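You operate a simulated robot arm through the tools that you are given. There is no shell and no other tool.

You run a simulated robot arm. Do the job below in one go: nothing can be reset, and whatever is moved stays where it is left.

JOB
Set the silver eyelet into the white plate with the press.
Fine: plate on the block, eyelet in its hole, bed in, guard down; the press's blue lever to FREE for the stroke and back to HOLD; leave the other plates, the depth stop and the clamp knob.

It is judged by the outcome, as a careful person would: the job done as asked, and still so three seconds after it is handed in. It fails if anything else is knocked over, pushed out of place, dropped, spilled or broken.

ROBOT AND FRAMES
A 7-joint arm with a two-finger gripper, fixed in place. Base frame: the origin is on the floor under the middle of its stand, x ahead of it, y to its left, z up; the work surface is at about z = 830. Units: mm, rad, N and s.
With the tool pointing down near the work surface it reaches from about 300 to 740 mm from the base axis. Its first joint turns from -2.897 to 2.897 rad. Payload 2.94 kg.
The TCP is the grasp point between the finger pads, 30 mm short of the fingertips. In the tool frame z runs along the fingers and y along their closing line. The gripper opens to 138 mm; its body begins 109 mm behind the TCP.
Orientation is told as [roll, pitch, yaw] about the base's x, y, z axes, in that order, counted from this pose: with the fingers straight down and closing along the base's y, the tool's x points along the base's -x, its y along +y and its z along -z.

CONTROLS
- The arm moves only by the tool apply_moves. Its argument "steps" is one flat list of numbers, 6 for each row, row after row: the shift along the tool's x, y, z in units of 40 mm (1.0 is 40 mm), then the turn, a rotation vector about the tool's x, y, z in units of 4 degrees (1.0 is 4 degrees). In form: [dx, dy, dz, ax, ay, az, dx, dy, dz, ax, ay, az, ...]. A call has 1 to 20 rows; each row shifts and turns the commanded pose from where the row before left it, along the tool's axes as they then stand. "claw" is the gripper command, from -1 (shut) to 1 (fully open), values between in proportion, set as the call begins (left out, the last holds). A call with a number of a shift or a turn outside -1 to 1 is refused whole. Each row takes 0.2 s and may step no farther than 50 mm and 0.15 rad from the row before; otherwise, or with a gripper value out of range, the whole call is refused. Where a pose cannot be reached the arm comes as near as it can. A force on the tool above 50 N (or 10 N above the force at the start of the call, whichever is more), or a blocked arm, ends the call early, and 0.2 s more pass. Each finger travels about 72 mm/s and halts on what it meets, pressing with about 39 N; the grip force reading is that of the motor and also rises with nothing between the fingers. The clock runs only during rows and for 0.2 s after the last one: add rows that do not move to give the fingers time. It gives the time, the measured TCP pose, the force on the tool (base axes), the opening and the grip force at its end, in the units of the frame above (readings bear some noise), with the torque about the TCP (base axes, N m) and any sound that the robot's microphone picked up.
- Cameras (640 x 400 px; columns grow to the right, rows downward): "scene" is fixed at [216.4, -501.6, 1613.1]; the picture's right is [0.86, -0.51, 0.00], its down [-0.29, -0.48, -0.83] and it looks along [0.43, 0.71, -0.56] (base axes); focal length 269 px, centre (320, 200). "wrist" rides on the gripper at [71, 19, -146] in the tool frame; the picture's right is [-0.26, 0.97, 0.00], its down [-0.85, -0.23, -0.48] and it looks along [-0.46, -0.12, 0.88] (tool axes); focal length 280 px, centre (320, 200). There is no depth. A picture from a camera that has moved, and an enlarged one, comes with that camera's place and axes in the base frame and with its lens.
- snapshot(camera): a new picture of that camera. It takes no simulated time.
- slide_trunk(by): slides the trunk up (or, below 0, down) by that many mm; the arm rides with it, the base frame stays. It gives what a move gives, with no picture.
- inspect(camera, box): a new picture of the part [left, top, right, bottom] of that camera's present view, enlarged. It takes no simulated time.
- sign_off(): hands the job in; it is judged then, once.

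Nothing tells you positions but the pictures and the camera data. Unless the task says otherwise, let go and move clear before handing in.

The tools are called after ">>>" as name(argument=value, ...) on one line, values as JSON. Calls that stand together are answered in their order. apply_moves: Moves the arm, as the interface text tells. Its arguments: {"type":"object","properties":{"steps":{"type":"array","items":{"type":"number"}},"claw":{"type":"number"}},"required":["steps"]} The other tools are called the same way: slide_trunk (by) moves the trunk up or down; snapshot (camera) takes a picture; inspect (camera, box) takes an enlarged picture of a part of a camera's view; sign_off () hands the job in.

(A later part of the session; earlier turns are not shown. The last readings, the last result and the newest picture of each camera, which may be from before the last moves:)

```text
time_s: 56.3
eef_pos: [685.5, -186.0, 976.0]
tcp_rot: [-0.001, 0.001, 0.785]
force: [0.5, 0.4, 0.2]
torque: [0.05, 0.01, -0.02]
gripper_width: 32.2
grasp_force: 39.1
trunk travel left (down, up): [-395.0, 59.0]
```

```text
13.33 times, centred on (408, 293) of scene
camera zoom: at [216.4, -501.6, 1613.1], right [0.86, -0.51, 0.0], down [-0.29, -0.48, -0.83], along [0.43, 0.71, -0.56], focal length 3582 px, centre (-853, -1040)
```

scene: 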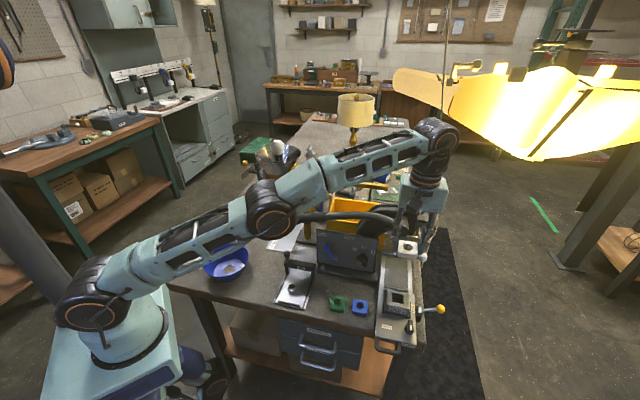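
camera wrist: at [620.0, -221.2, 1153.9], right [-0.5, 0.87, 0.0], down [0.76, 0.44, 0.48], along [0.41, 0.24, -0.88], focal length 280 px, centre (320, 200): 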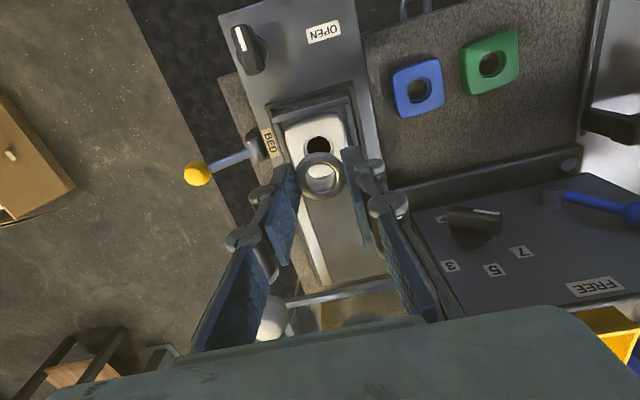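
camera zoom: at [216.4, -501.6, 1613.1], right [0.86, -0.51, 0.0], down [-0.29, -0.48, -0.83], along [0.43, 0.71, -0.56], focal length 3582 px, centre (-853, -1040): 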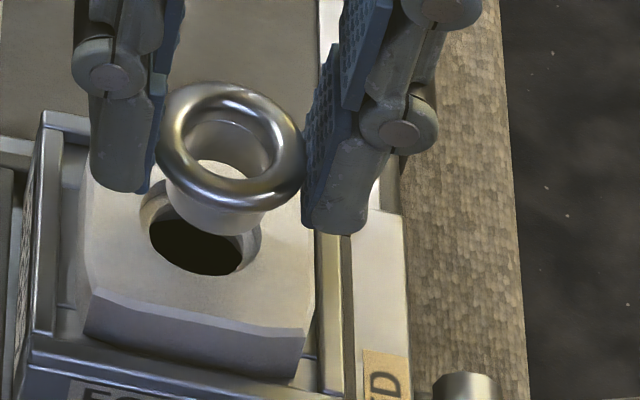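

>>> apply_moves(steps=[0, 0.05, 0, 0, 0, 0, 0, 0, 0, 0, 0, 0, 0, 0, 0, 0, 0, 0])

>>> inspect(camera="wrist", box=[290, 120, 360, 205])

>>> inspect(camera="scene", box=[392, 278, 424, 308])

```text
time_s: 57.1
eef_pos: [685.0, -184.4, 977.2]
tcp_rot: [-0.001, 0.002, 0.785]
force: [0.2, 0.0, -0.2]
torque: [0.0, 0.01, -0.02]
gripper_width: 32.0
grasp_force: 39.0
trunk travel left (down, up): [-395.0, 59.0]
```

```text
4.71 times, centred on (325, 162) of wrist
camera zoom: at [621.4, -221.6, 1121.9], right [-0.5, 0.87, 0.0], down [0.76, 0.44, 0.48], along [0.41, 0.24, -0.88], focal length 1320 px, centre (296, 376)
```

zoom: 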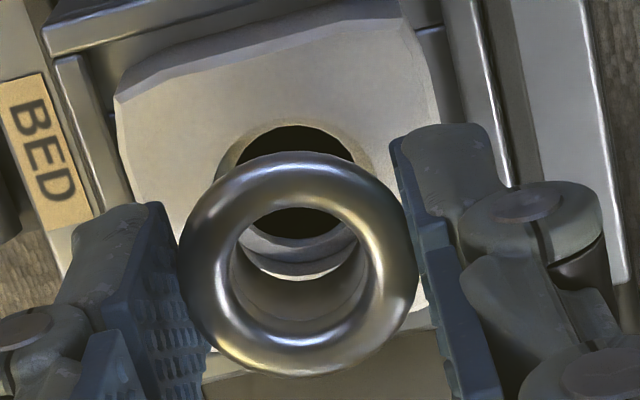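

```text
13.33 times, centred on (408, 293) of scene
camera zoom: at [216.4, -501.6, 1613.1], right [0.86, -0.51, 0.0], down [-0.29, -0.48, -0.83], along [0.43, 0.71, -0.56], focal length 3582 px, centre (-853, -1040)
```

zoom: 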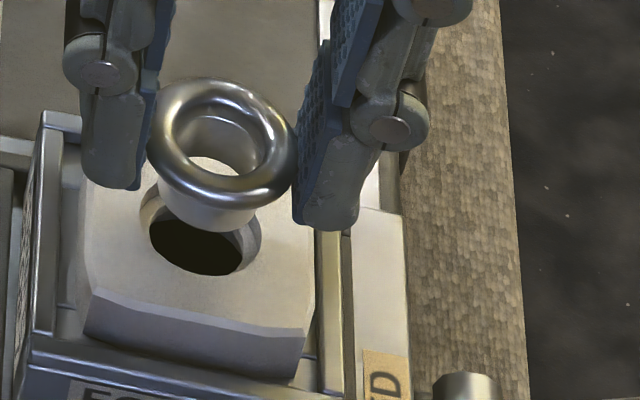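

The eyelet now lines up with the hole within about half a millimetre. I'll lower in small steps, watching the force for any sign of catching.

>>> apply_moves(steps=[0.008, 0, 0.1, 0, 0, 0, 0, 0, 0.05, 0, 0, 0, 0, 0, 0, 0, 0, 0])

>>> inspect(camera="wrist", box=[290, 120, 360, 205])

>>> inspect(camera="scene", box=[392, 278, 424, 308])

```text
time_s: 57.9
eef_pos: [685.2, -184.8, 970.6]
tcp_rot: [0.001, 0.0, 0.784]
force: [-0.1, -0.1, -0.3]
torque: [0.01, 0.01, 0.0]
gripper_width: 32.3
grasp_force: 39.1
trunk travel left (down, up): [-395.0, 59.0]
```

```text
4.71 times, centred on (325, 162) of wrist
camera zoom: at [621.0, -221.2, 1115.5], right [-0.5, 0.87, 0.0], down [0.76, 0.44, 0.48], along [0.41, 0.24, -0.88], focal length 1320 px, centre (296, 376)
```

zoom: 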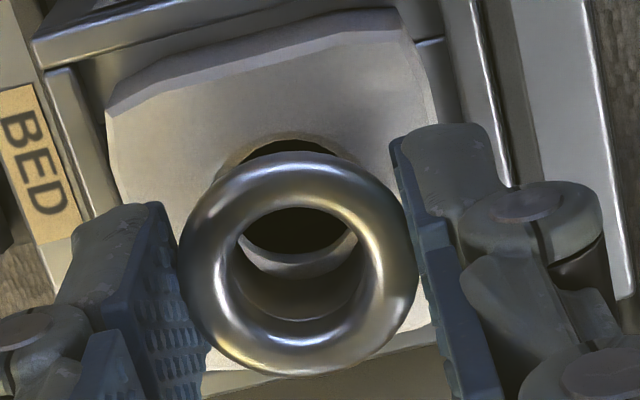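

```text
13.33 times, centred on (408, 293) of scene
camera zoom: at [216.4, -501.6, 1613.1], right [0.86, -0.51, 0.0], down [-0.29, -0.48, -0.83], along [0.43, 0.71, -0.56], focal length 3582 px, centre (-853, -1040)
```

zoom: 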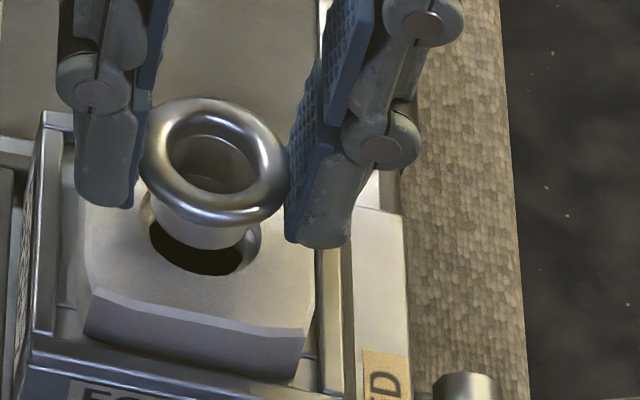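

>>> inspect(camera="wrist", box=[298, 140, 348, 190])

```text
8.00 times, centred on (323, 165) of wrist
camera zoom: at [621.0, -221.2, 1115.5], right [-0.5, 0.87, 0.0], down [0.76, 0.44, 0.48], along [0.41, 0.24, -0.88], focal length 2243 px, centre (296, 480)
```

zoom: 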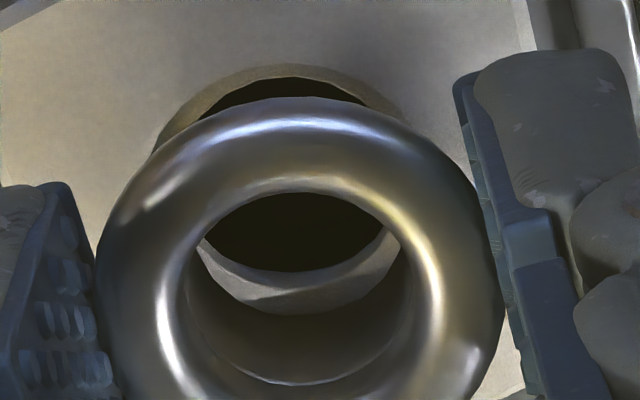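

>>> apply_moves(steps=[0.008, -0.015, 0.05, 0, 0, 0, 0, 0, 0.05, 0, 0, 0, 0, 0, 0, 0, 0, 0])

>>> inspect(camera="wrist", box=[298, 140, 348, 190])

>>> inspect(camera="scene", box=[392, 278, 424, 308])

```text
time_s: 58.7
eef_pos: [684.5, -185.1, 965.7]
tcp_rot: [0.001, -0.001, 0.786]
force: [-0.6, 0.6, -0.1]
torque: [-0.05, 0.03, -0.01]
gripper_width: 32.2
grasp_force: 39.2
trunk travel left (down, up): [-395.0, 59.0]
```

```text
8.00 times, centred on (323, 165) of wrist
camera zoom: at [621.8, -221.6, 1111.8], right [-0.5, 0.87, 0.0], down [0.76, 0.44, 0.48], along [0.41, 0.24, -0.88], focal length 2243 px, centre (296, 480)
```

zoom: 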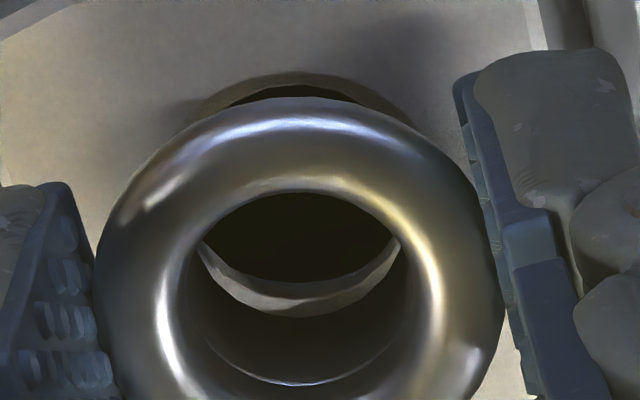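

```text
13.33 times, centred on (408, 293) of scene
camera zoom: at [216.4, -501.6, 1613.1], right [0.86, -0.51, 0.0], down [-0.29, -0.48, -0.83], along [0.43, 0.71, -0.56], focal length 3582 px, centre (-853, -1040)
```

zoom: 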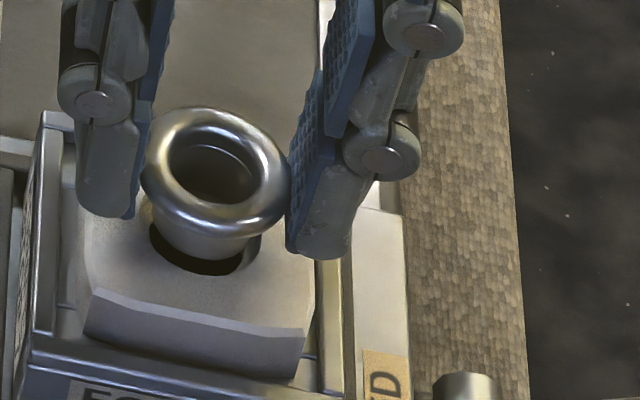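

>>> apply_moves(steps=[0.004, -0.004, 0.05, 0, 0, 0, 0, 0, 0.05, 0, 0, 0, 0, 0, 0, 0, 0, 0])

>>> inspect(camera="wrist", box=[298, 140, 348, 190])

>>> inspect(camera="scene", box=[392, 278, 424, 308])

```text
time_s: 59.5
eef_pos: [685.6, -184.5, 963.7]
tcp_rot: [0.001, -0.001, 0.786]
force: [-0.8, -0.3, 0.0]
torque: [0.01, 0.02, -0.01]
gripper_width: 32.0
grasp_force: 38.9
trunk travel left (down, up): [-395.0, 59.0]
```

```text
8.00 times, centred on (323, 165) of wrist
camera zoom: at [622.4, -221.4, 1108.5], right [-0.5, 0.87, 0.0], down [0.76, 0.44, 0.48], along [0.41, 0.24, -0.88], focal length 2243 px, centre (296, 480)
```

zoom: 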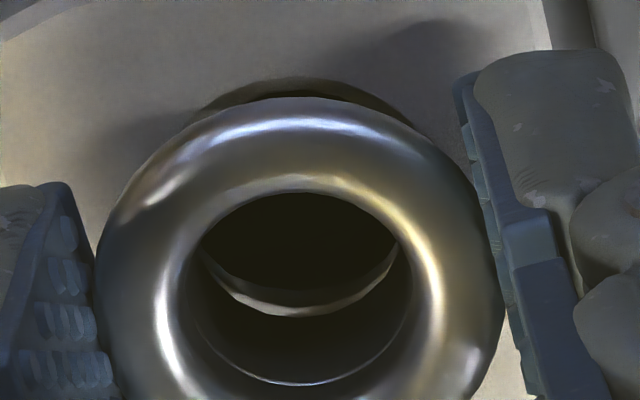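

```text
13.33 times, centred on (408, 293) of scene
camera zoom: at [216.4, -501.6, 1613.1], right [0.86, -0.51, 0.0], down [-0.29, -0.48, -0.83], along [0.43, 0.71, -0.56], focal length 3582 px, centre (-853, -1040)
```

zoom: 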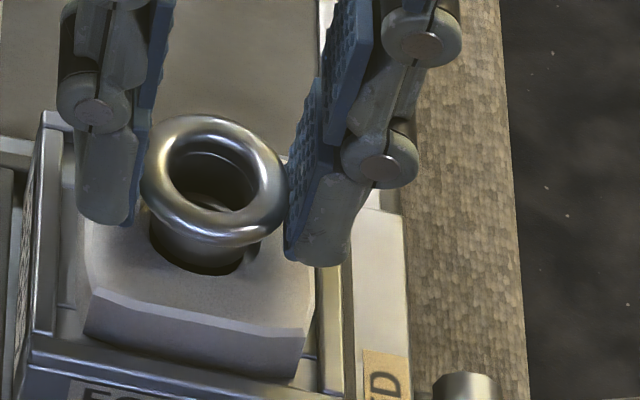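

>>> apply_moves(steps=[0.01, 0, 0.05, 0, 0, 0, 0, 0, 0.05, 0, 0, 0, 0, 0, 0, 0, 0, 0])

>>> inspect(camera="wrist", box=[298, 140, 348, 190])

>>> inspect(camera="scene", box=[392, 278, 424, 308])

```text
time_s: 60.3
eef_pos: [685.7, -184.5, 960.4]
tcp_rot: [-0.002, -0.001, 0.786]
force: [-0.9, 0.4, 0.9]
torque: [0.01, 0.0, -0.01]
gripper_width: 31.9
grasp_force: 39.0
trunk travel left (down, up): [-395.0, 59.0]
```

```text
8.00 times, centred on (323, 165) of wrist
camera zoom: at [621.9, -221.6, 1104.4], right [-0.5, 0.87, 0.0], down [0.76, 0.44, 0.48], along [0.41, 0.24, -0.88], focal length 2243 px, centre (296, 480)
```

zoom: 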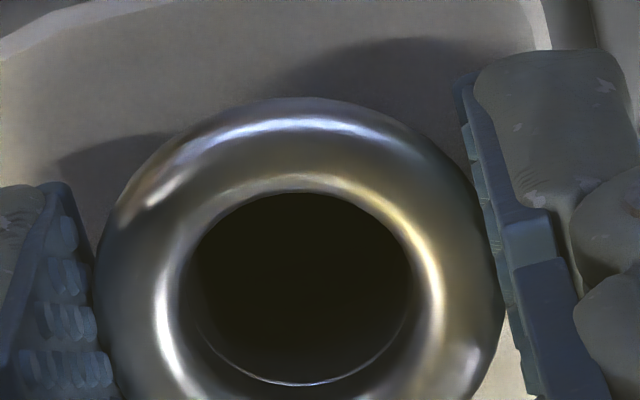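

```text
13.33 times, centred on (408, 293) of scene
camera zoom: at [216.4, -501.6, 1613.1], right [0.86, -0.51, 0.0], down [-0.29, -0.48, -0.83], along [0.43, 0.71, -0.56], focal length 3582 px, centre (-853, -1040)
```

zoom: 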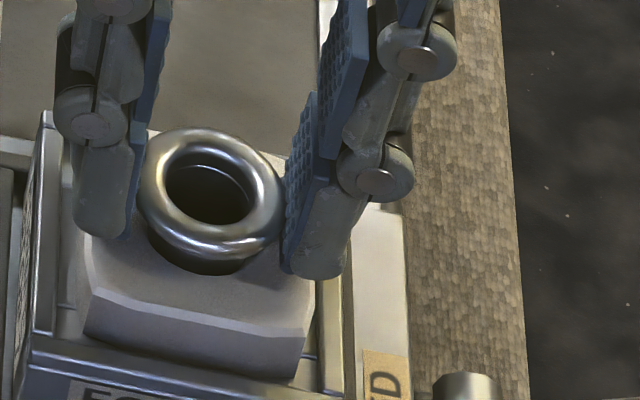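

>>> apply_moves(steps=[0, 0, 0.04, 0, 0, 0, 0, 0, 0.03, 0, 0, 0, 0, 0, 0, 0, 0, 0])

>>> inspect(camera="wrist", box=[280, 130, 360, 210])

>>> inspect(camera="scene", box=[392, 278, 424, 308])

```text
time_s: 61.1
eef_pos: [685.6, -184.6, 959.2]
tcp_rot: [-0.005, -0.003, 0.786]
force: [-0.5, 1.2, 14.9]
torque: [0.05, 0.01, 0.02]
gripper_width: 32.2
grasp_force: 38.2
trunk travel left (down, up): [-395.0, 59.0]
```

```text
5.00 times, centred on (320, 170) of wrist
camera zoom: at [621.2, -221.6, 1103.8], right [-0.5, 0.87, 0.0], down [0.76, 0.44, 0.48], along [0.42, 0.24, -0.88], focal length 1402 px, centre (320, 350)
```

zoom: 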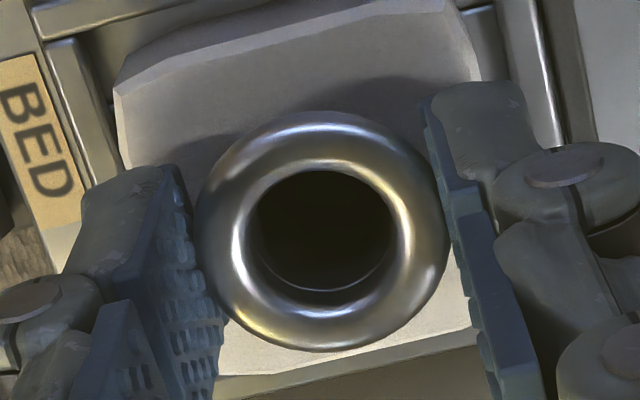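

```text
13.33 times, centred on (408, 293) of scene
camera zoom: at [216.4, -501.6, 1613.1], right [0.86, -0.51, 0.0], down [-0.29, -0.48, -0.83], along [0.43, 0.71, -0.56], focal length 3582 px, centre (-853, -1040)
```

zoom: 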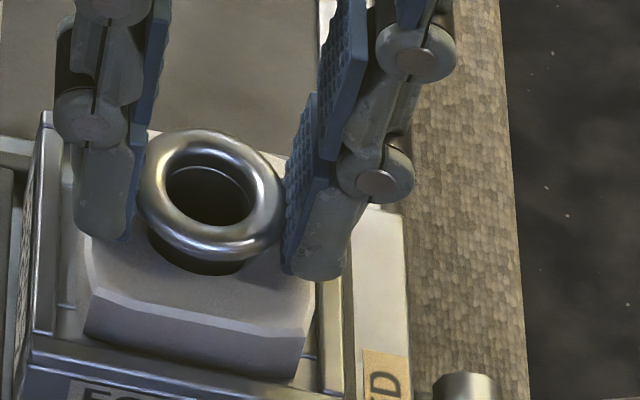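

There is 15 N of straight upward contact with the tube well inside the hole, so either the fingertips are on the plate or the eyelet is on its shoulder. I'll ease off 1 mm, open the fingers slightly and look.

>>> apply_moves(steps=[0, 0, -0.03, 0, 0, 0, 0, 0, 0, 0, 0, 0])

>>> apply_moves(steps=[0, 0, 0, 0, 0, 0, 0, 0, 0, 0, 0, 0, 0, 0, 0, 0, 0, 0], claw=-0.38)

>>> inspect(camera="wrist", box=[280, 130, 360, 210])

>>> inspect(camera="scene", box=[392, 278, 424, 308])

```text
time_s: 61.7
eef_pos: [685.8, -185.6, 958.6]
tcp_rot: [-0.003, -0.004, 0.787]
force: [3.8, -0.4, 14.9]
torque: [0.02, -0.22, -0.01]
gripper_width: 32.1
grasp_force: 38.9
trunk travel left (down, up): [-395.0, 59.0]
```

```text
time_s: 62.5
eef_pos: [685.1, -184.8, 956.6]
tcp_rot: [-0.001, 0.001, 0.786]
force: [0.1, 0.6, -0.3]
torque: [-0.01, -0.01, 0.01]
gripper_width: 42.9
grasp_force: 0.1
trunk travel left (down, up): [-395.0, 59.0]
```

```text
5.00 times, centred on (320, 170) of wrist
camera zoom: at [621.7, -221.8, 1101.6], right [-0.5, 0.87, 0.0], down [0.76, 0.44, 0.48], along [0.41, 0.24, -0.88], focal length 1402 px, centre (320, 350)
```

zoom: 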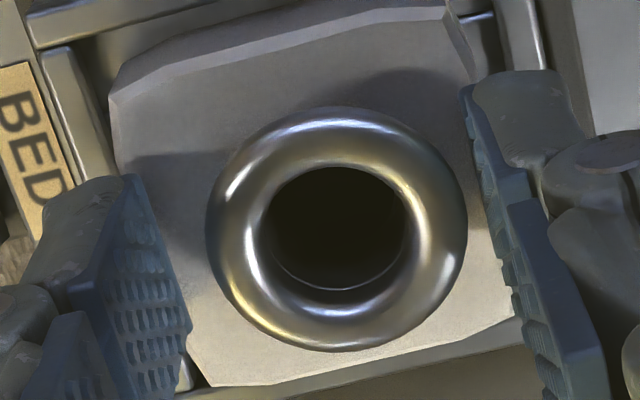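

```text
13.33 times, centred on (408, 293) of scene
camera zoom: at [216.4, -501.6, 1613.1], right [0.86, -0.51, 0.0], down [-0.29, -0.48, -0.83], along [0.43, 0.71, -0.56], focal length 3582 px, centre (-853, -1040)
```

zoom: 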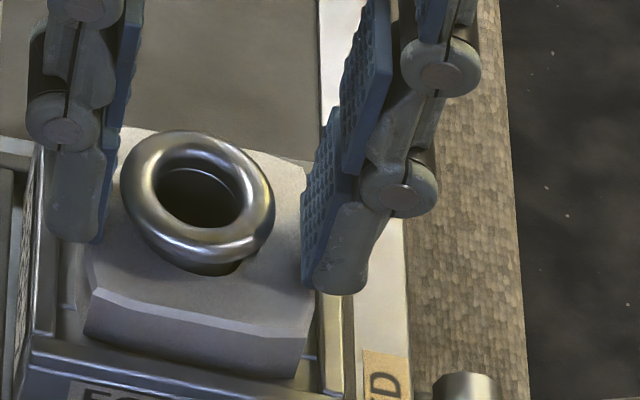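

The eyelet stands in the hole but has not dropped to its flange, and it has leaned a little to the left. I'll open wider, rise and look at how it sits.

>>> apply_moves(steps=[0, 0, 0, 0, 0, 0, 0, 0, 0, 0, 0, 0, 0, 0, -0.3, 0, 0, 0, 0, 0, -0.6, 0, 0, 0, 0, 0, -0.6, 0, 0, 0, 0, 0, 0, 0, 0, 0], claw=-0.1)

>>> inspect(camera="wrist", box=[280, 110, 360, 190])

>>> inspect(camera="scene", box=[390, 275, 422, 305])

```text
time_s: 63.9
eef_pos: [684.1, -185.5, 1018.1]
tcp_rot: [-0.001, 0.0, 0.785]
force: [0.8, -0.1, -1.4]
torque: [0.01, 0.03, 0.01]
gripper_width: 62.3
grasp_force: 0.1
trunk travel left (down, up): [-395.0, 59.0]
```

```text
5.00 times, centred on (320, 150) of wrist
camera zoom: at [620.7, -220.6, 1163.6], right [-0.5, 0.87, 0.0], down [0.76, 0.44, 0.48], along [0.41, 0.24, -0.88], focal length 1402 px, centre (320, 450)
```

zoom: 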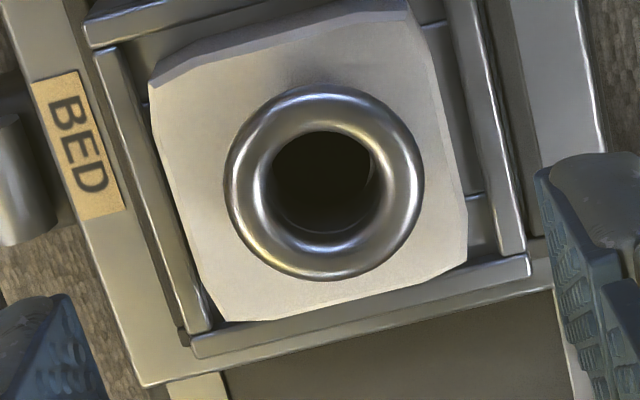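

```text
13.33 times, centred on (406, 290) of scene
camera zoom: at [216.4, -501.6, 1613.1], right [0.86, -0.51, 0.0], down [-0.29, -0.48, -0.83], along [0.43, 0.71, -0.56], focal length 3582 px, centre (-827, -1000)
```

zoom: 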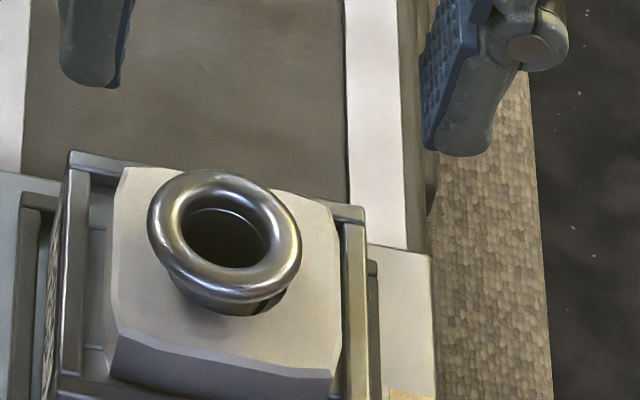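

The eyelet stands in the plate's counterbore on the inner ledge, with the flange 7–8 mm proud. That matches the "STOP 7" stroke. But it has slid about 2.5 mm off centre, so I'll go down and re-grip it to bring it back to the middle of the hole.

>>> apply_moves(steps=[0, -0.0425, 0.5, 0, 0, 0, 0, 0, 0.5, 0, 0, 0, 0, 0, 0.42, 0, 0, 0, 0, 0, 0, 0, 0, 0])

>>> inspect(camera="wrist", box=[270, 120, 370, 220])

```text
time_s: 64.9
eef_pos: [686.3, -186.3, 961.0]
tcp_rot: [0.001, -0.002, 0.785]
force: [-0.7, 0.9, 0.1]
torque: [0.02, -0.01, 0.0]
gripper_width: 61.9
grasp_force: 0.1
trunk travel left (down, up): [-395.0, 59.0]
```

```text
4.00 times, centred on (320, 170) of wrist
camera zoom: at [622.7, -222.9, 1106.2], right [-0.5, 0.87, 0.0], down [0.76, 0.44, 0.48], along [0.41, 0.24, -0.88], focal length 1122 px, centre (320, 320)
```

zoom: 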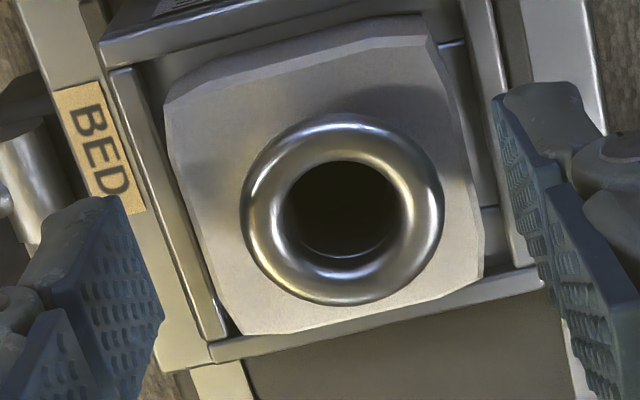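

>>> apply_moves(steps=[0, 0.033, 0, 0, 0, 0, 0, 0, 0, 0, 0, 0, 0, 0, 0, 0, 0, 0])

>>> apply_moves(steps=[0, 0, 0, 0, 0, 0, 0, 0, 0, 0, 0, 0, 0, 0, 0, 0, 0, 0, 0, 0, 0, 0, 0, 0], claw=-0.6)

>>> inspect(camera="wrist", box=[270, 120, 370, 220])

>>> inspect(camera="scene", box=[390, 275, 422, 305])

```text
time_s: 65.7
eef_pos: [685.0, -185.7, 961.7]
tcp_rot: [-0.001, 0.0, 0.785]
force: [0.1, -0.1, 0.2]
torque: [0.0, -0.01, -0.03]
gripper_width: 61.8
grasp_force: 0.0
trunk travel left (down, up): [-395.0, 59.0]
```

```text
time_s: 66.7
eef_pos: [683.4, -185.1, 962.3]
tcp_rot: [-0.002, 0.001, 0.785]
force: [0.5, 0.4, -0.7]
torque: [0.04, 0.02, 0.02]
gripper_width: 32.5
grasp_force: 38.9
trunk travel left (down, up): [-395.0, 59.0]
```

```text
4.00 times, centred on (320, 170) of wrist
camera zoom: at [621.2, -221.4, 1106.5], right [-0.5, 0.87, 0.0], down [0.76, 0.44, 0.48], along [0.41, 0.24, -0.88], focal length 1122 px, centre (320, 320)
```

zoom: 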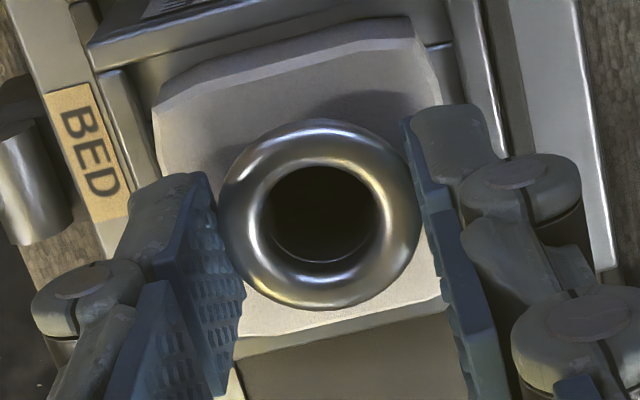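

```text
13.33 times, centred on (406, 290) of scene
camera zoom: at [216.4, -501.6, 1613.1], right [0.86, -0.51, 0.0], down [-0.29, -0.48, -0.83], along [0.43, 0.71, -0.56], focal length 3582 px, centre (-827, -1000)
```

zoom: 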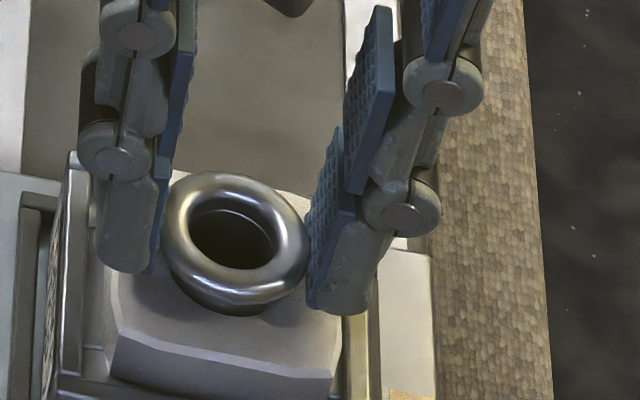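

The eyelet is back within about 0.7 mm of the hole centre. I'll press very lightly with a small wiggle to learn whether it should drop further or really stands on a ledge.

>>> apply_moves(steps=[0, 0, 0.04, 0, 0, 0, 0, -0.02, 0, 0, 0, 0, 0.02, 0, 0, 0, 0, 0, 0, 0.035, 0, 0, 0, 0, -0.035, 0, 0, 0, 0, 0, 0.015, -0.015, 0, 0, 0, 0, 0, 0, 0, 0, 0, 0])

>>> inspect(camera="wrist", box=[270, 120, 370, 220])

>>> inspect(camera="scene", box=[390, 275, 422, 305])

```text
time_s: 68.3
eef_pos: [684.3, -186.7, 960.6]
tcp_rot: [-0.001, -0.002, 0.784]
force: [1.5, -2.2, 13.3]
torque: [-0.09, -0.07, -0.03]
gripper_width: 32.5
grasp_force: 39.0
trunk travel left (down, up): [-395.0, 59.0]
```

```text
4.00 times, centred on (320, 170) of wrist
camera zoom: at [620.4, -222.8, 1106.0], right [-0.5, 0.87, 0.0], down [0.76, 0.44, 0.48], along [0.42, 0.24, -0.88], focal length 1122 px, centre (320, 320)
```

zoom: 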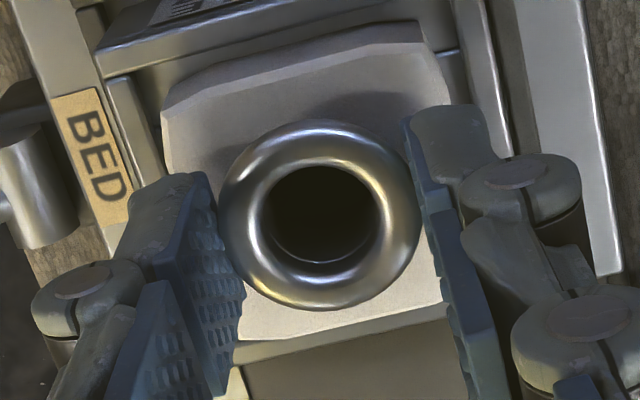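

```text
13.33 times, centred on (406, 290) of scene
camera zoom: at [216.4, -501.6, 1613.1], right [0.86, -0.51, 0.0], down [-0.29, -0.48, -0.83], along [0.43, 0.71, -0.56], focal length 3582 px, centre (-827, -1000)
```

zoom: 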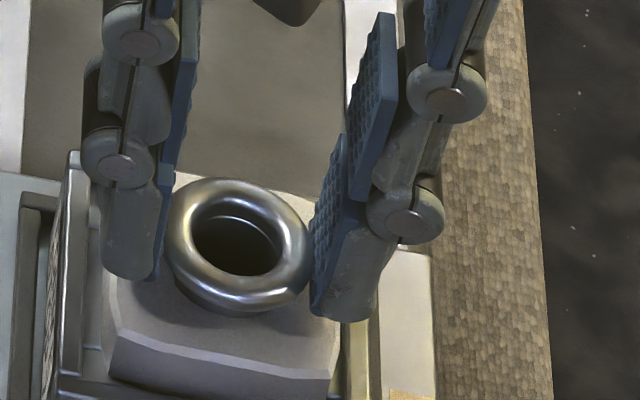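

It holds firm at the same height under 13 N, so it really does stand on the ledge, ready for pressing. I'll take the load off completely and then release.

>>> apply_moves(steps=[-0.012, 0, -0.045, 0, 0, 0, 0, 0, 0, 0, 0, 0])

>>> inspect(camera="wrist", box=[260, 110, 380, 230])

```text
time_s: 68.9
eef_pos: [684.1, -185.6, 961.4]
tcp_rot: [0.001, 0.001, 0.785]
force: [-0.2, -1.9, 7.8]
torque: [-0.09, -0.03, -0.01]
gripper_width: 32.8
grasp_force: 38.6
trunk travel left (down, up): [-395.0, 59.0]
```

```text
3.33 times, centred on (320, 170) of wrist
camera zoom: at [620.7, -222.4, 1106.3], right [-0.5, 0.87, 0.0], down [0.76, 0.44, 0.48], along [0.41, 0.24, -0.88], focal length 935 px, centre (320, 300)
```

zoom: 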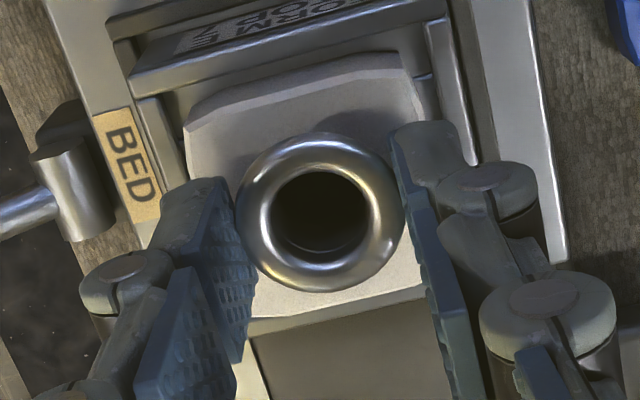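

>>> apply_moves(steps=[0, 0, -0.03, 0, 0, 0, 0, 0, 0, 0, 0, 0])

>>> inspect(camera="scene", box=[390, 275, 422, 305])

```text
time_s: 69.5
eef_pos: [686.2, -185.8, 962.9]
tcp_rot: [0.002, 0.001, 0.786]
force: [-1.1, -0.8, -0.9]
torque: [0.01, 0.04, -0.01]
gripper_width: 32.3
grasp_force: 39.5
trunk travel left (down, up): [-395.0, 59.0]
```

```text
13.33 times, centred on (406, 290) of scene
camera zoom: at [216.4, -501.6, 1613.1], right [0.86, -0.51, 0.0], down [-0.29, -0.48, -0.83], along [0.43, 0.71, -0.56], focal length 3582 px, centre (-827, -1000)
```

zoom: 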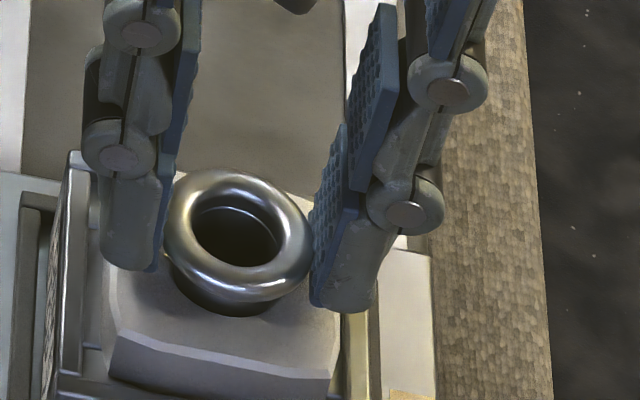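

>>> inspect(camera="wrist", box=[260, 110, 380, 230])

```text
3.33 times, centred on (320, 170) of wrist
camera zoom: at [622.2, -221.8, 1107.1], right [-0.5, 0.87, 0.0], down [0.76, 0.44, 0.48], along [0.41, 0.24, -0.88], focal length 935 px, centre (320, 300)
```

zoom: 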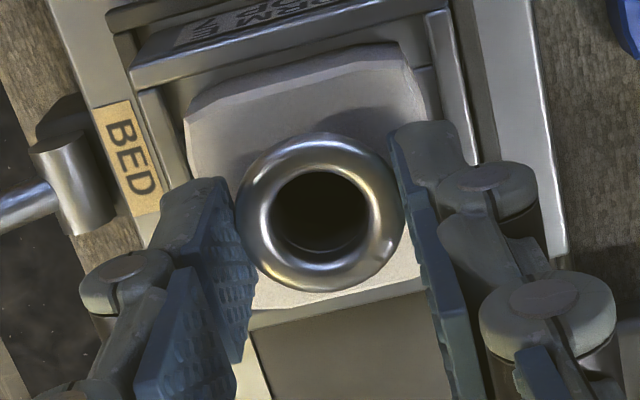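

>>> apply_moves(steps=[0, 0.01, 0.01, 0, 0, 0, 0, 0, 0, 0, 0, 0])

>>> apply_moves(steps=[0, 0, 0, 0, 0, 0, 0, 0, 0, 0, 0, 0, 0, 0, 0, 0, 0, 0], claw=-0.1)

>>> inspect(camera="wrist", box=[260, 110, 380, 230])

>>> inspect(camera="scene", box=[390, 275, 422, 305])

```text
time_s: 70.1
eef_pos: [685.7, -184.8, 961.7]
tcp_rot: [0.0, 0.0, 0.786]
force: [-0.5, -0.6, 0.3]
torque: [0.0, 0.0, 0.0]
gripper_width: 32.4
grasp_force: 39.1
trunk travel left (down, up): [-395.0, 59.0]
```

```text
time_s: 70.9
eef_pos: [686.9, -185.5, 962.3]
tcp_rot: [0.0, 0.0, 0.786]
force: [-0.3, -0.6, -0.3]
torque: [0.0, 0.01, -0.02]
gripper_width: 62.1
grasp_force: 0.0
trunk travel left (down, up): [-395.0, 59.0]
```

```text
3.33 times, centred on (320, 170) of wrist
camera zoom: at [621.9, -221.7, 1107.3], right [-0.5, 0.87, 0.0], down [0.76, 0.44, 0.48], along [0.41, 0.24, -0.88], focal length 935 px, centre (320, 300)
```

zoom: 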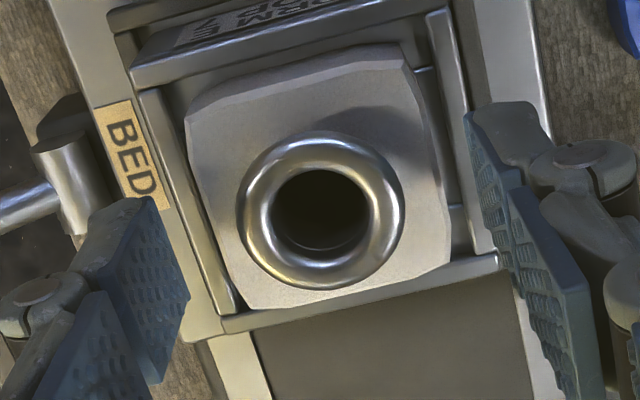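

```text
13.33 times, centred on (406, 290) of scene
camera zoom: at [216.4, -501.6, 1613.1], right [0.86, -0.51, 0.0], down [-0.29, -0.48, -0.83], along [0.43, 0.71, -0.56], focal length 3582 px, centre (-827, -1000)
```

zoom: 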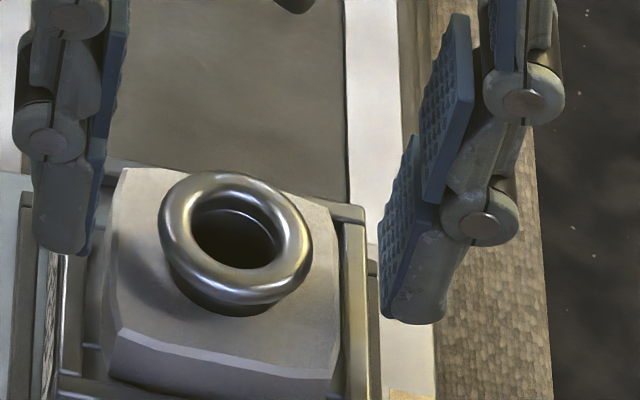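

The eyelet now stands centred in the hole within about 1 mm and is released. I'll rise clear, move to the front and look closely at the bed handle, the yellow BED lever and the rails.

>>> apply_moves(steps=[0, 0, -0.5, 0, 0, 0, 0, 0, -0.9, 0, 0, 0, 0, 0, -0.9, 0, 0, 0, 0.9, 0, 0, 0, 0, 0, 0.9, 0, 0, 0, 0, 0, 0.9, 0, 0, 0, 0, 0, 0, 0, 0, 0, 0, 0])

>>> snapshot(camera="wrist")

>>> inspect(camera="wrist", box=[210, 40, 410, 200])

>>> inspect(camera="wrist", box=[180, 140, 400, 300])

```text
time_s: 72.5
eef_pos: [608.1, -262.4, 1053.1]
tcp_rot: [0.0, -0.002, 0.785]
force: [-0.4, -1.0, 0.0]
torque: [-0.01, -0.07, -0.04]
gripper_width: 61.9
grasp_force: 0.1
trunk travel left (down, up): [-395.0, 59.0]
```

```text
taken
camera wrist: at [544.2, -298.7, 1197.7], right [-0.5, 0.87, 0.0], down [0.76, 0.44, 0.48], along [0.41, 0.24, -0.88], focal length 280 px, centre (320, 200)
```

wrist: 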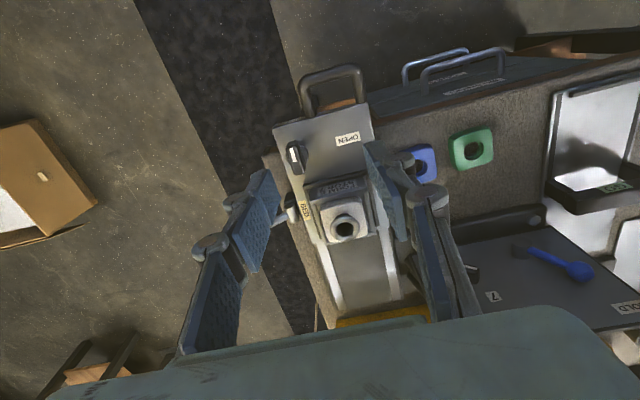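

```text
2.50 times, centred on (310, 120) of wrist
camera zoom: at [544.2, -298.7, 1197.7], right [-0.5, 0.87, 0.0], down [0.76, 0.44, 0.48], along [0.41, 0.24, -0.88], focal length 701 px, centre (345, 400)
```

zoom: 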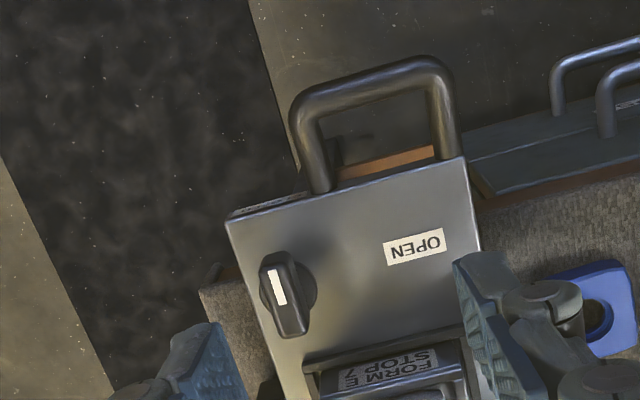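

```text
2.50 times, centred on (290, 220) of wrist
camera zoom: at [544.2, -298.7, 1197.7], right [-0.5, 0.87, 0.0], down [0.76, 0.44, 0.48], along [0.41, 0.24, -0.88], focal length 701 px, centre (395, 150)
```

zoom: 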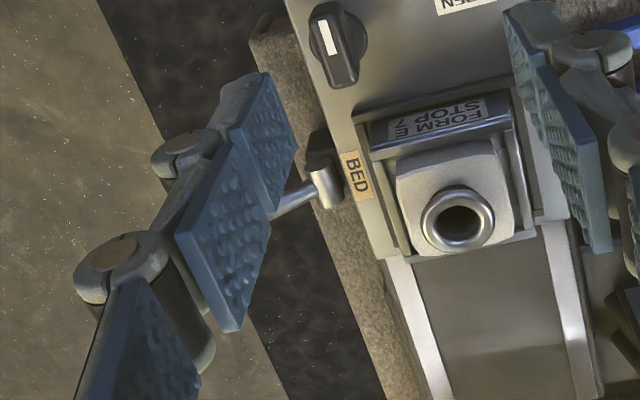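

>>> inspect(camera="wrist", box=[275, 180, 335, 240])

>>> inspect(camera="scene", box=[400, 280, 460, 350])

>>> inspect(camera="scene", box=[370, 215, 440, 300])

```text
6.67 times, centred on (305, 210) of wrist
camera zoom: at [544.2, -298.7, 1197.7], right [-0.5, 0.87, 0.0], down [0.76, 0.44, 0.48], along [0.41, 0.24, -0.88], focal length 1869 px, centre (420, 133)
```

zoom: 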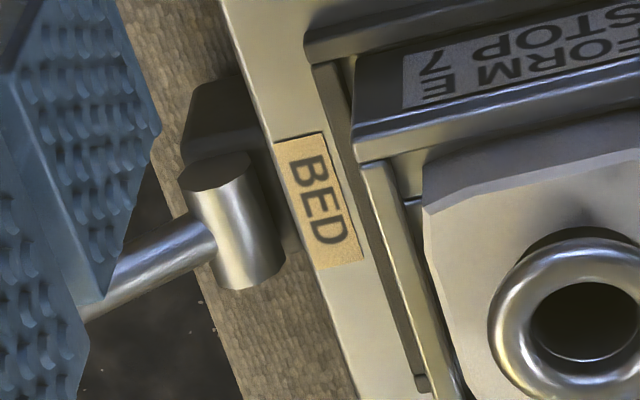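

```text
5.71 times, centred on (430, 315) of scene
camera zoom: at [216.4, -501.6, 1613.1], right [0.86, -0.51, 0.0], down [-0.29, -0.48, -0.83], along [0.43, 0.71, -0.56], focal length 1535 px, centre (-309, -457)
```

zoom: 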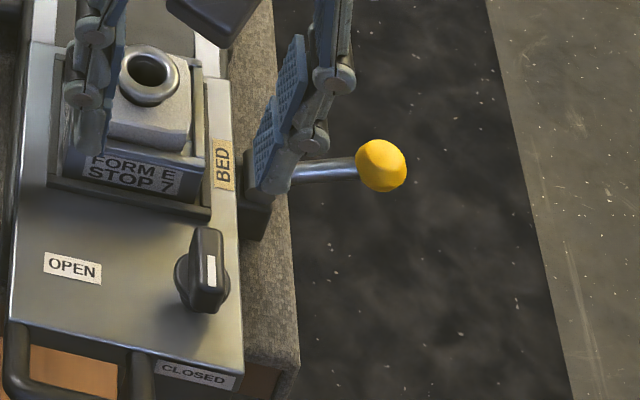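

```text
4.71 times, centred on (405, 258) of scene
camera zoom: at [216.4, -501.6, 1613.1], right [0.86, -0.51, 0.0], down [-0.29, -0.48, -0.83], along [0.43, 0.71, -0.56], focal length 1264 px, centre (-80, -71)
```

zoom: 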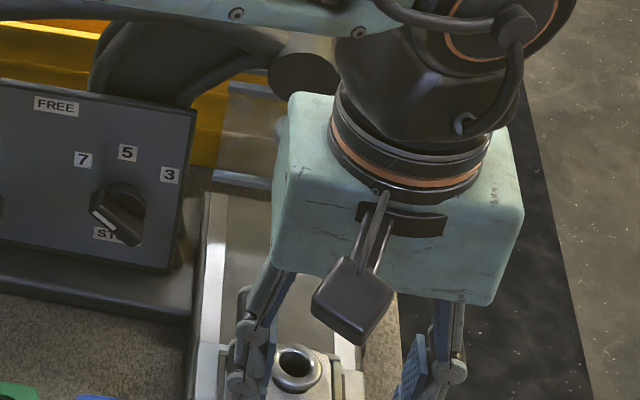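

The knob's white mark points at CLOSED, so I leave it alone. The yellow BED lever turns about an axis along the bed. First I'll measure the bed's front handle from a lower, closer position with the gripper shut.

>>> apply_moves(steps=[0.85, 0.17, 0, 0, 0, 0, 0.85, 0.17, 0, 0, 0, 0, 0.8, 0.18, 0, 0, 0, 0, 0, 0, 0.8, 0, 0, 0, 0, 0, 0.8, 0, 0, 0, 0, 0, 0, 0, 0, 0], claw=-1)

>>> snapshot(camera="wrist")

>>> inspect(camera="wrist", box=[220, 130, 420, 290])

>>> inspect(camera="scene", box=[360, 270, 460, 370])

```text
time_s: 73.9
eef_pos: [525.6, -317.3, 989.8]
tcp_rot: [-0.001, -0.001, 0.785]
force: [0.1, 0.0, -0.5]
torque: [-0.01, 0.01, 0.0]
gripper_width: 0.0
grasp_force: 28.7
trunk travel left (down, up): [-395.0, 59.0]
```

```text
taken
camera wrist: at [460.7, -353.7, 1134.8], right [-0.5, 0.87, 0.0], down [0.76, 0.44, 0.48], along [0.41, 0.24, -0.88], focal length 280 px, centre (320, 200)
```

wrist: 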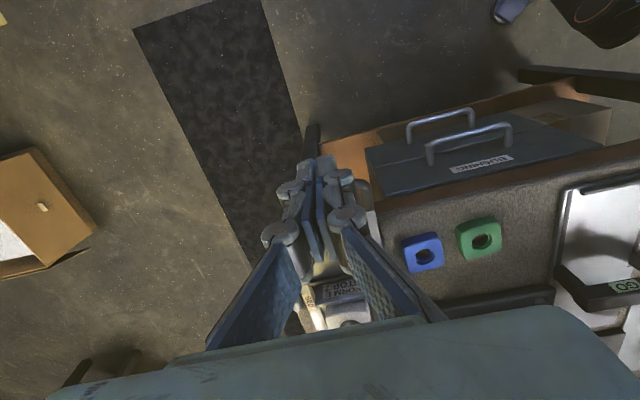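

```text
2.50 times, centred on (320, 210) of wrist
camera zoom: at [460.7, -353.7, 1134.8], right [-0.5, 0.87, 0.0], down [0.76, 0.44, 0.48], along [0.41, 0.24, -0.88], focal length 701 px, centre (320, 175)
```

zoom: 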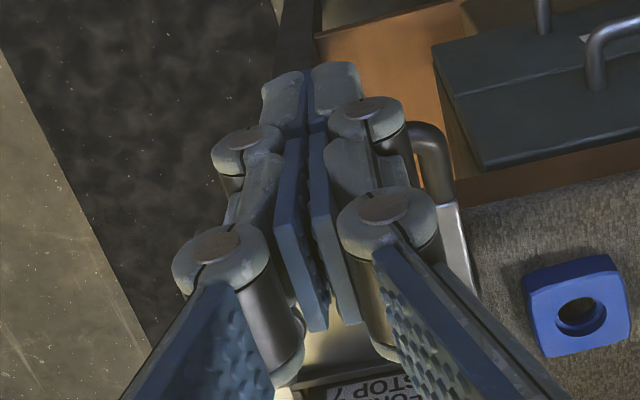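

```text
4.00 times, centred on (410, 320) of scene
camera zoom: at [216.4, -501.6, 1613.1], right [0.86, -0.51, 0.0], down [-0.29, -0.48, -0.83], along [0.43, 0.71, -0.56], focal length 1075 px, centre (-40, -280)
```

zoom: 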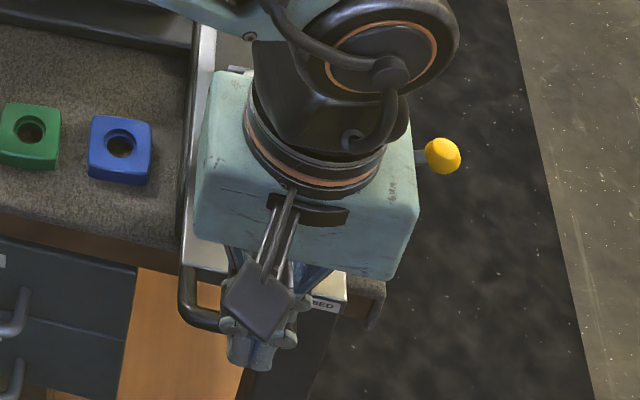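

The fingers are shut in front of the bed handle, whose bar is at e2 ≈ 202, z ≈ 860. I'll lower to the bar's height and advance slowly to feel the bed.

>>> apply_moves(steps=[0, 0, 0.9, 0, 0, 0, 0, 0, 0.9, 0, 0, 0, 0, 0, 0.75, 0, 0, 0, 0, 0, 0, 0, 0, 0])

>>> snapshot(camera="wrist")

>>> inspect(camera="scene", box=[360, 290, 440, 390])

```text
time_s: 74.9
eef_pos: [521.6, -317.5, 888.1]
tcp_rot: [0.001, -0.001, 0.787]
force: [-0.5, 0.2, 0.0]
torque: [-0.01, -0.01, 0.0]
gripper_width: 0.4
grasp_force: 28.1
trunk travel left (down, up): [-395.0, 59.0]
```

```text
taken
camera wrist: at [458.4, -354.6, 1033.6], right [-0.5, 0.87, 0.0], down [0.76, 0.44, 0.48], along [0.41, 0.24, -0.88], focal length 280 px, centre (320, 200)
```

wrist: 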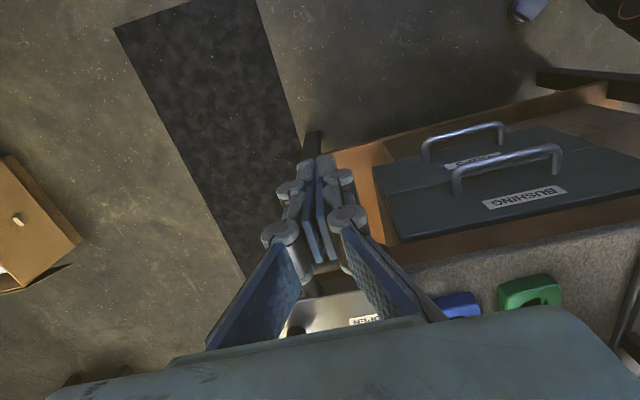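

```text
4.00 times, centred on (400, 340) of scene
camera zoom: at [216.4, -501.6, 1613.1], right [0.86, -0.51, 0.0], down [-0.29, -0.48, -0.83], along [0.43, 0.71, -0.56], focal length 1075 px, centre (0, -360)
```

zoom: 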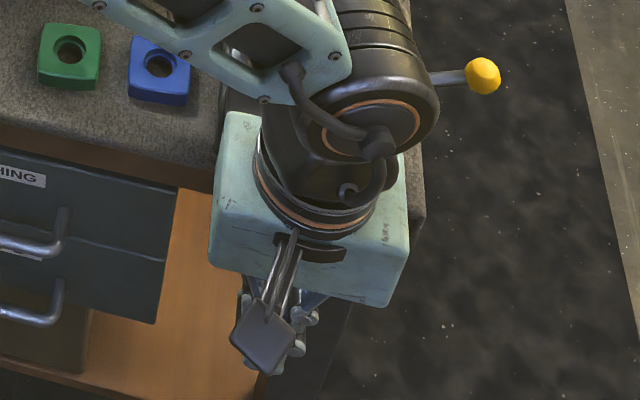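

>>> apply_moves(steps=[-0.4, 0, 0, 0, 0, 0, -0.4, 0, 0, 0, 0, 0, 0, 0, 0, 0, 0, 0])

>>> inspect(camera="wrist", box=[240, 150, 400, 320])

>>> apply_moves(steps=[-0.15, 0, 0, 0, 0, 0, 0, 0, 0, 0, 0, 0])

>>> apply_moves(steps=[-0.15, 0, 0, 0, 0, 0, 0, 0, 0, 0, 0, 0])

>>> inspect(camera="wrist", box=[240, 150, 400, 320])

```text
time_s: 75.7
eef_pos: [544.6, -294.4, 889.6]
tcp_rot: [-0.001, 0.0, 0.786]
force: [0.2, -0.2, 0.3]
torque: [0.0, -0.01, -0.02]
gripper_width: 0.1
grasp_force: 29.0
trunk travel left (down, up): [-395.0, 59.0]
```

```text
2.35 times, centred on (320, 235) of wrist
camera zoom: at [481.0, -331.4, 1034.5], right [-0.5, 0.87, 0.0], down [0.76, 0.44, 0.48], along [0.41, 0.24, -0.88], focal length 660 px, centre (320, 118)
```

zoom: 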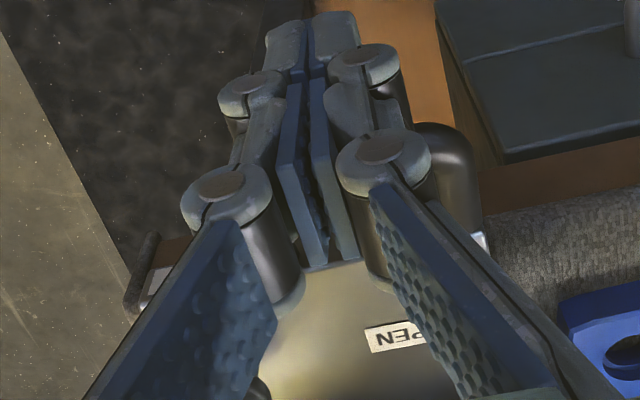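

```text
time_s: 76.3
eef_pos: [550.2, -290.1, 890.1]
tcp_rot: [-0.001, 0.001, 0.785]
force: [-4.6, -3.2, 1.9]
torque: [0.01, 0.02, 0.02]
gripper_width: 6.0
grasp_force: 28.8
trunk travel left (down, up): [-395.0, 59.0]
```

```text
time_s: 76.9
eef_pos: [554.8, -286.4, 887.5]
tcp_rot: [0.001, -0.001, 0.787]
force: [-0.2, -0.3, 0.3]
torque: [-0.01, -0.01, -0.02]
gripper_width: 0.0
grasp_force: 28.7
trunk travel left (down, up): [-395.0, 59.0]
```

```text
2.35 times, centred on (320, 235) of wrist
camera zoom: at [491.3, -322.1, 1032.9], right [-0.5, 0.87, 0.0], down [0.76, 0.44, 0.48], along [0.41, 0.24, -0.88], focal length 660 px, centre (320, 118)
```

zoom: 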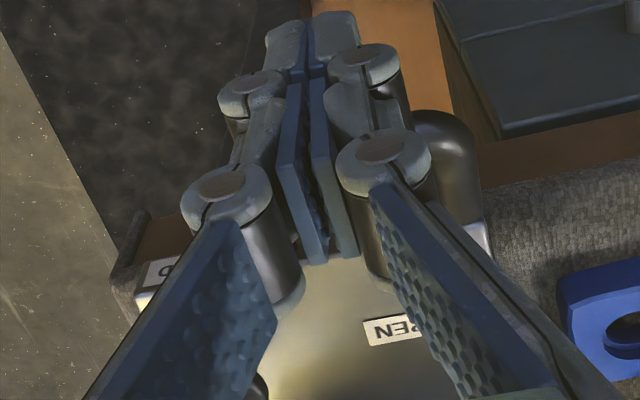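

The bed moves with the fingers at only about 5 N, so it isn't locked. Let me check the eyelet and the scene before pushing on.

>>> inspect(camera="scene", box=[350, 200, 470, 370])

>>> snapshot(camera="wrist")

```text
2.35 times, centred on (410, 285) of scene
camera zoom: at [216.4, -501.6, 1613.1], right [0.86, -0.51, 0.0], down [-0.29, -0.48, -0.83], along [0.43, 0.71, -0.56], focal length 632 px, centre (108, 0)
```

zoom: 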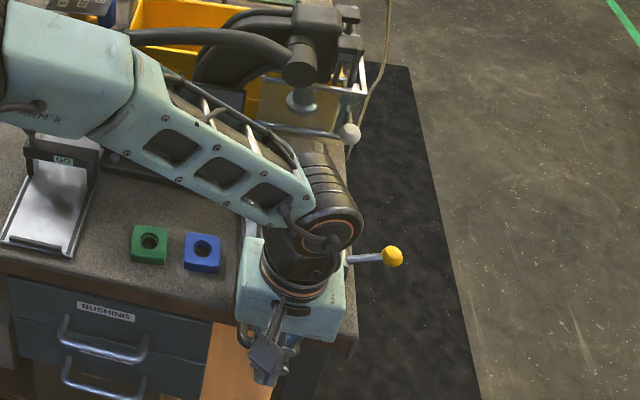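

```text
taken
camera wrist: at [491.3, -322.1, 1032.9], right [-0.5, 0.87, 0.0], down [0.76, 0.44, 0.48], along [0.41, 0.24, -0.88], focal length 280 px, centre (320, 200)
```

wrist: 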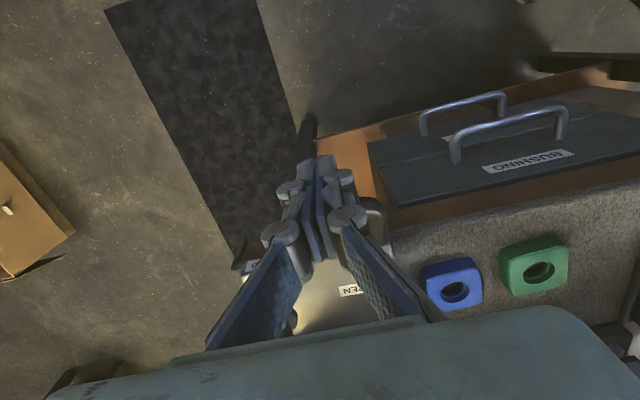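

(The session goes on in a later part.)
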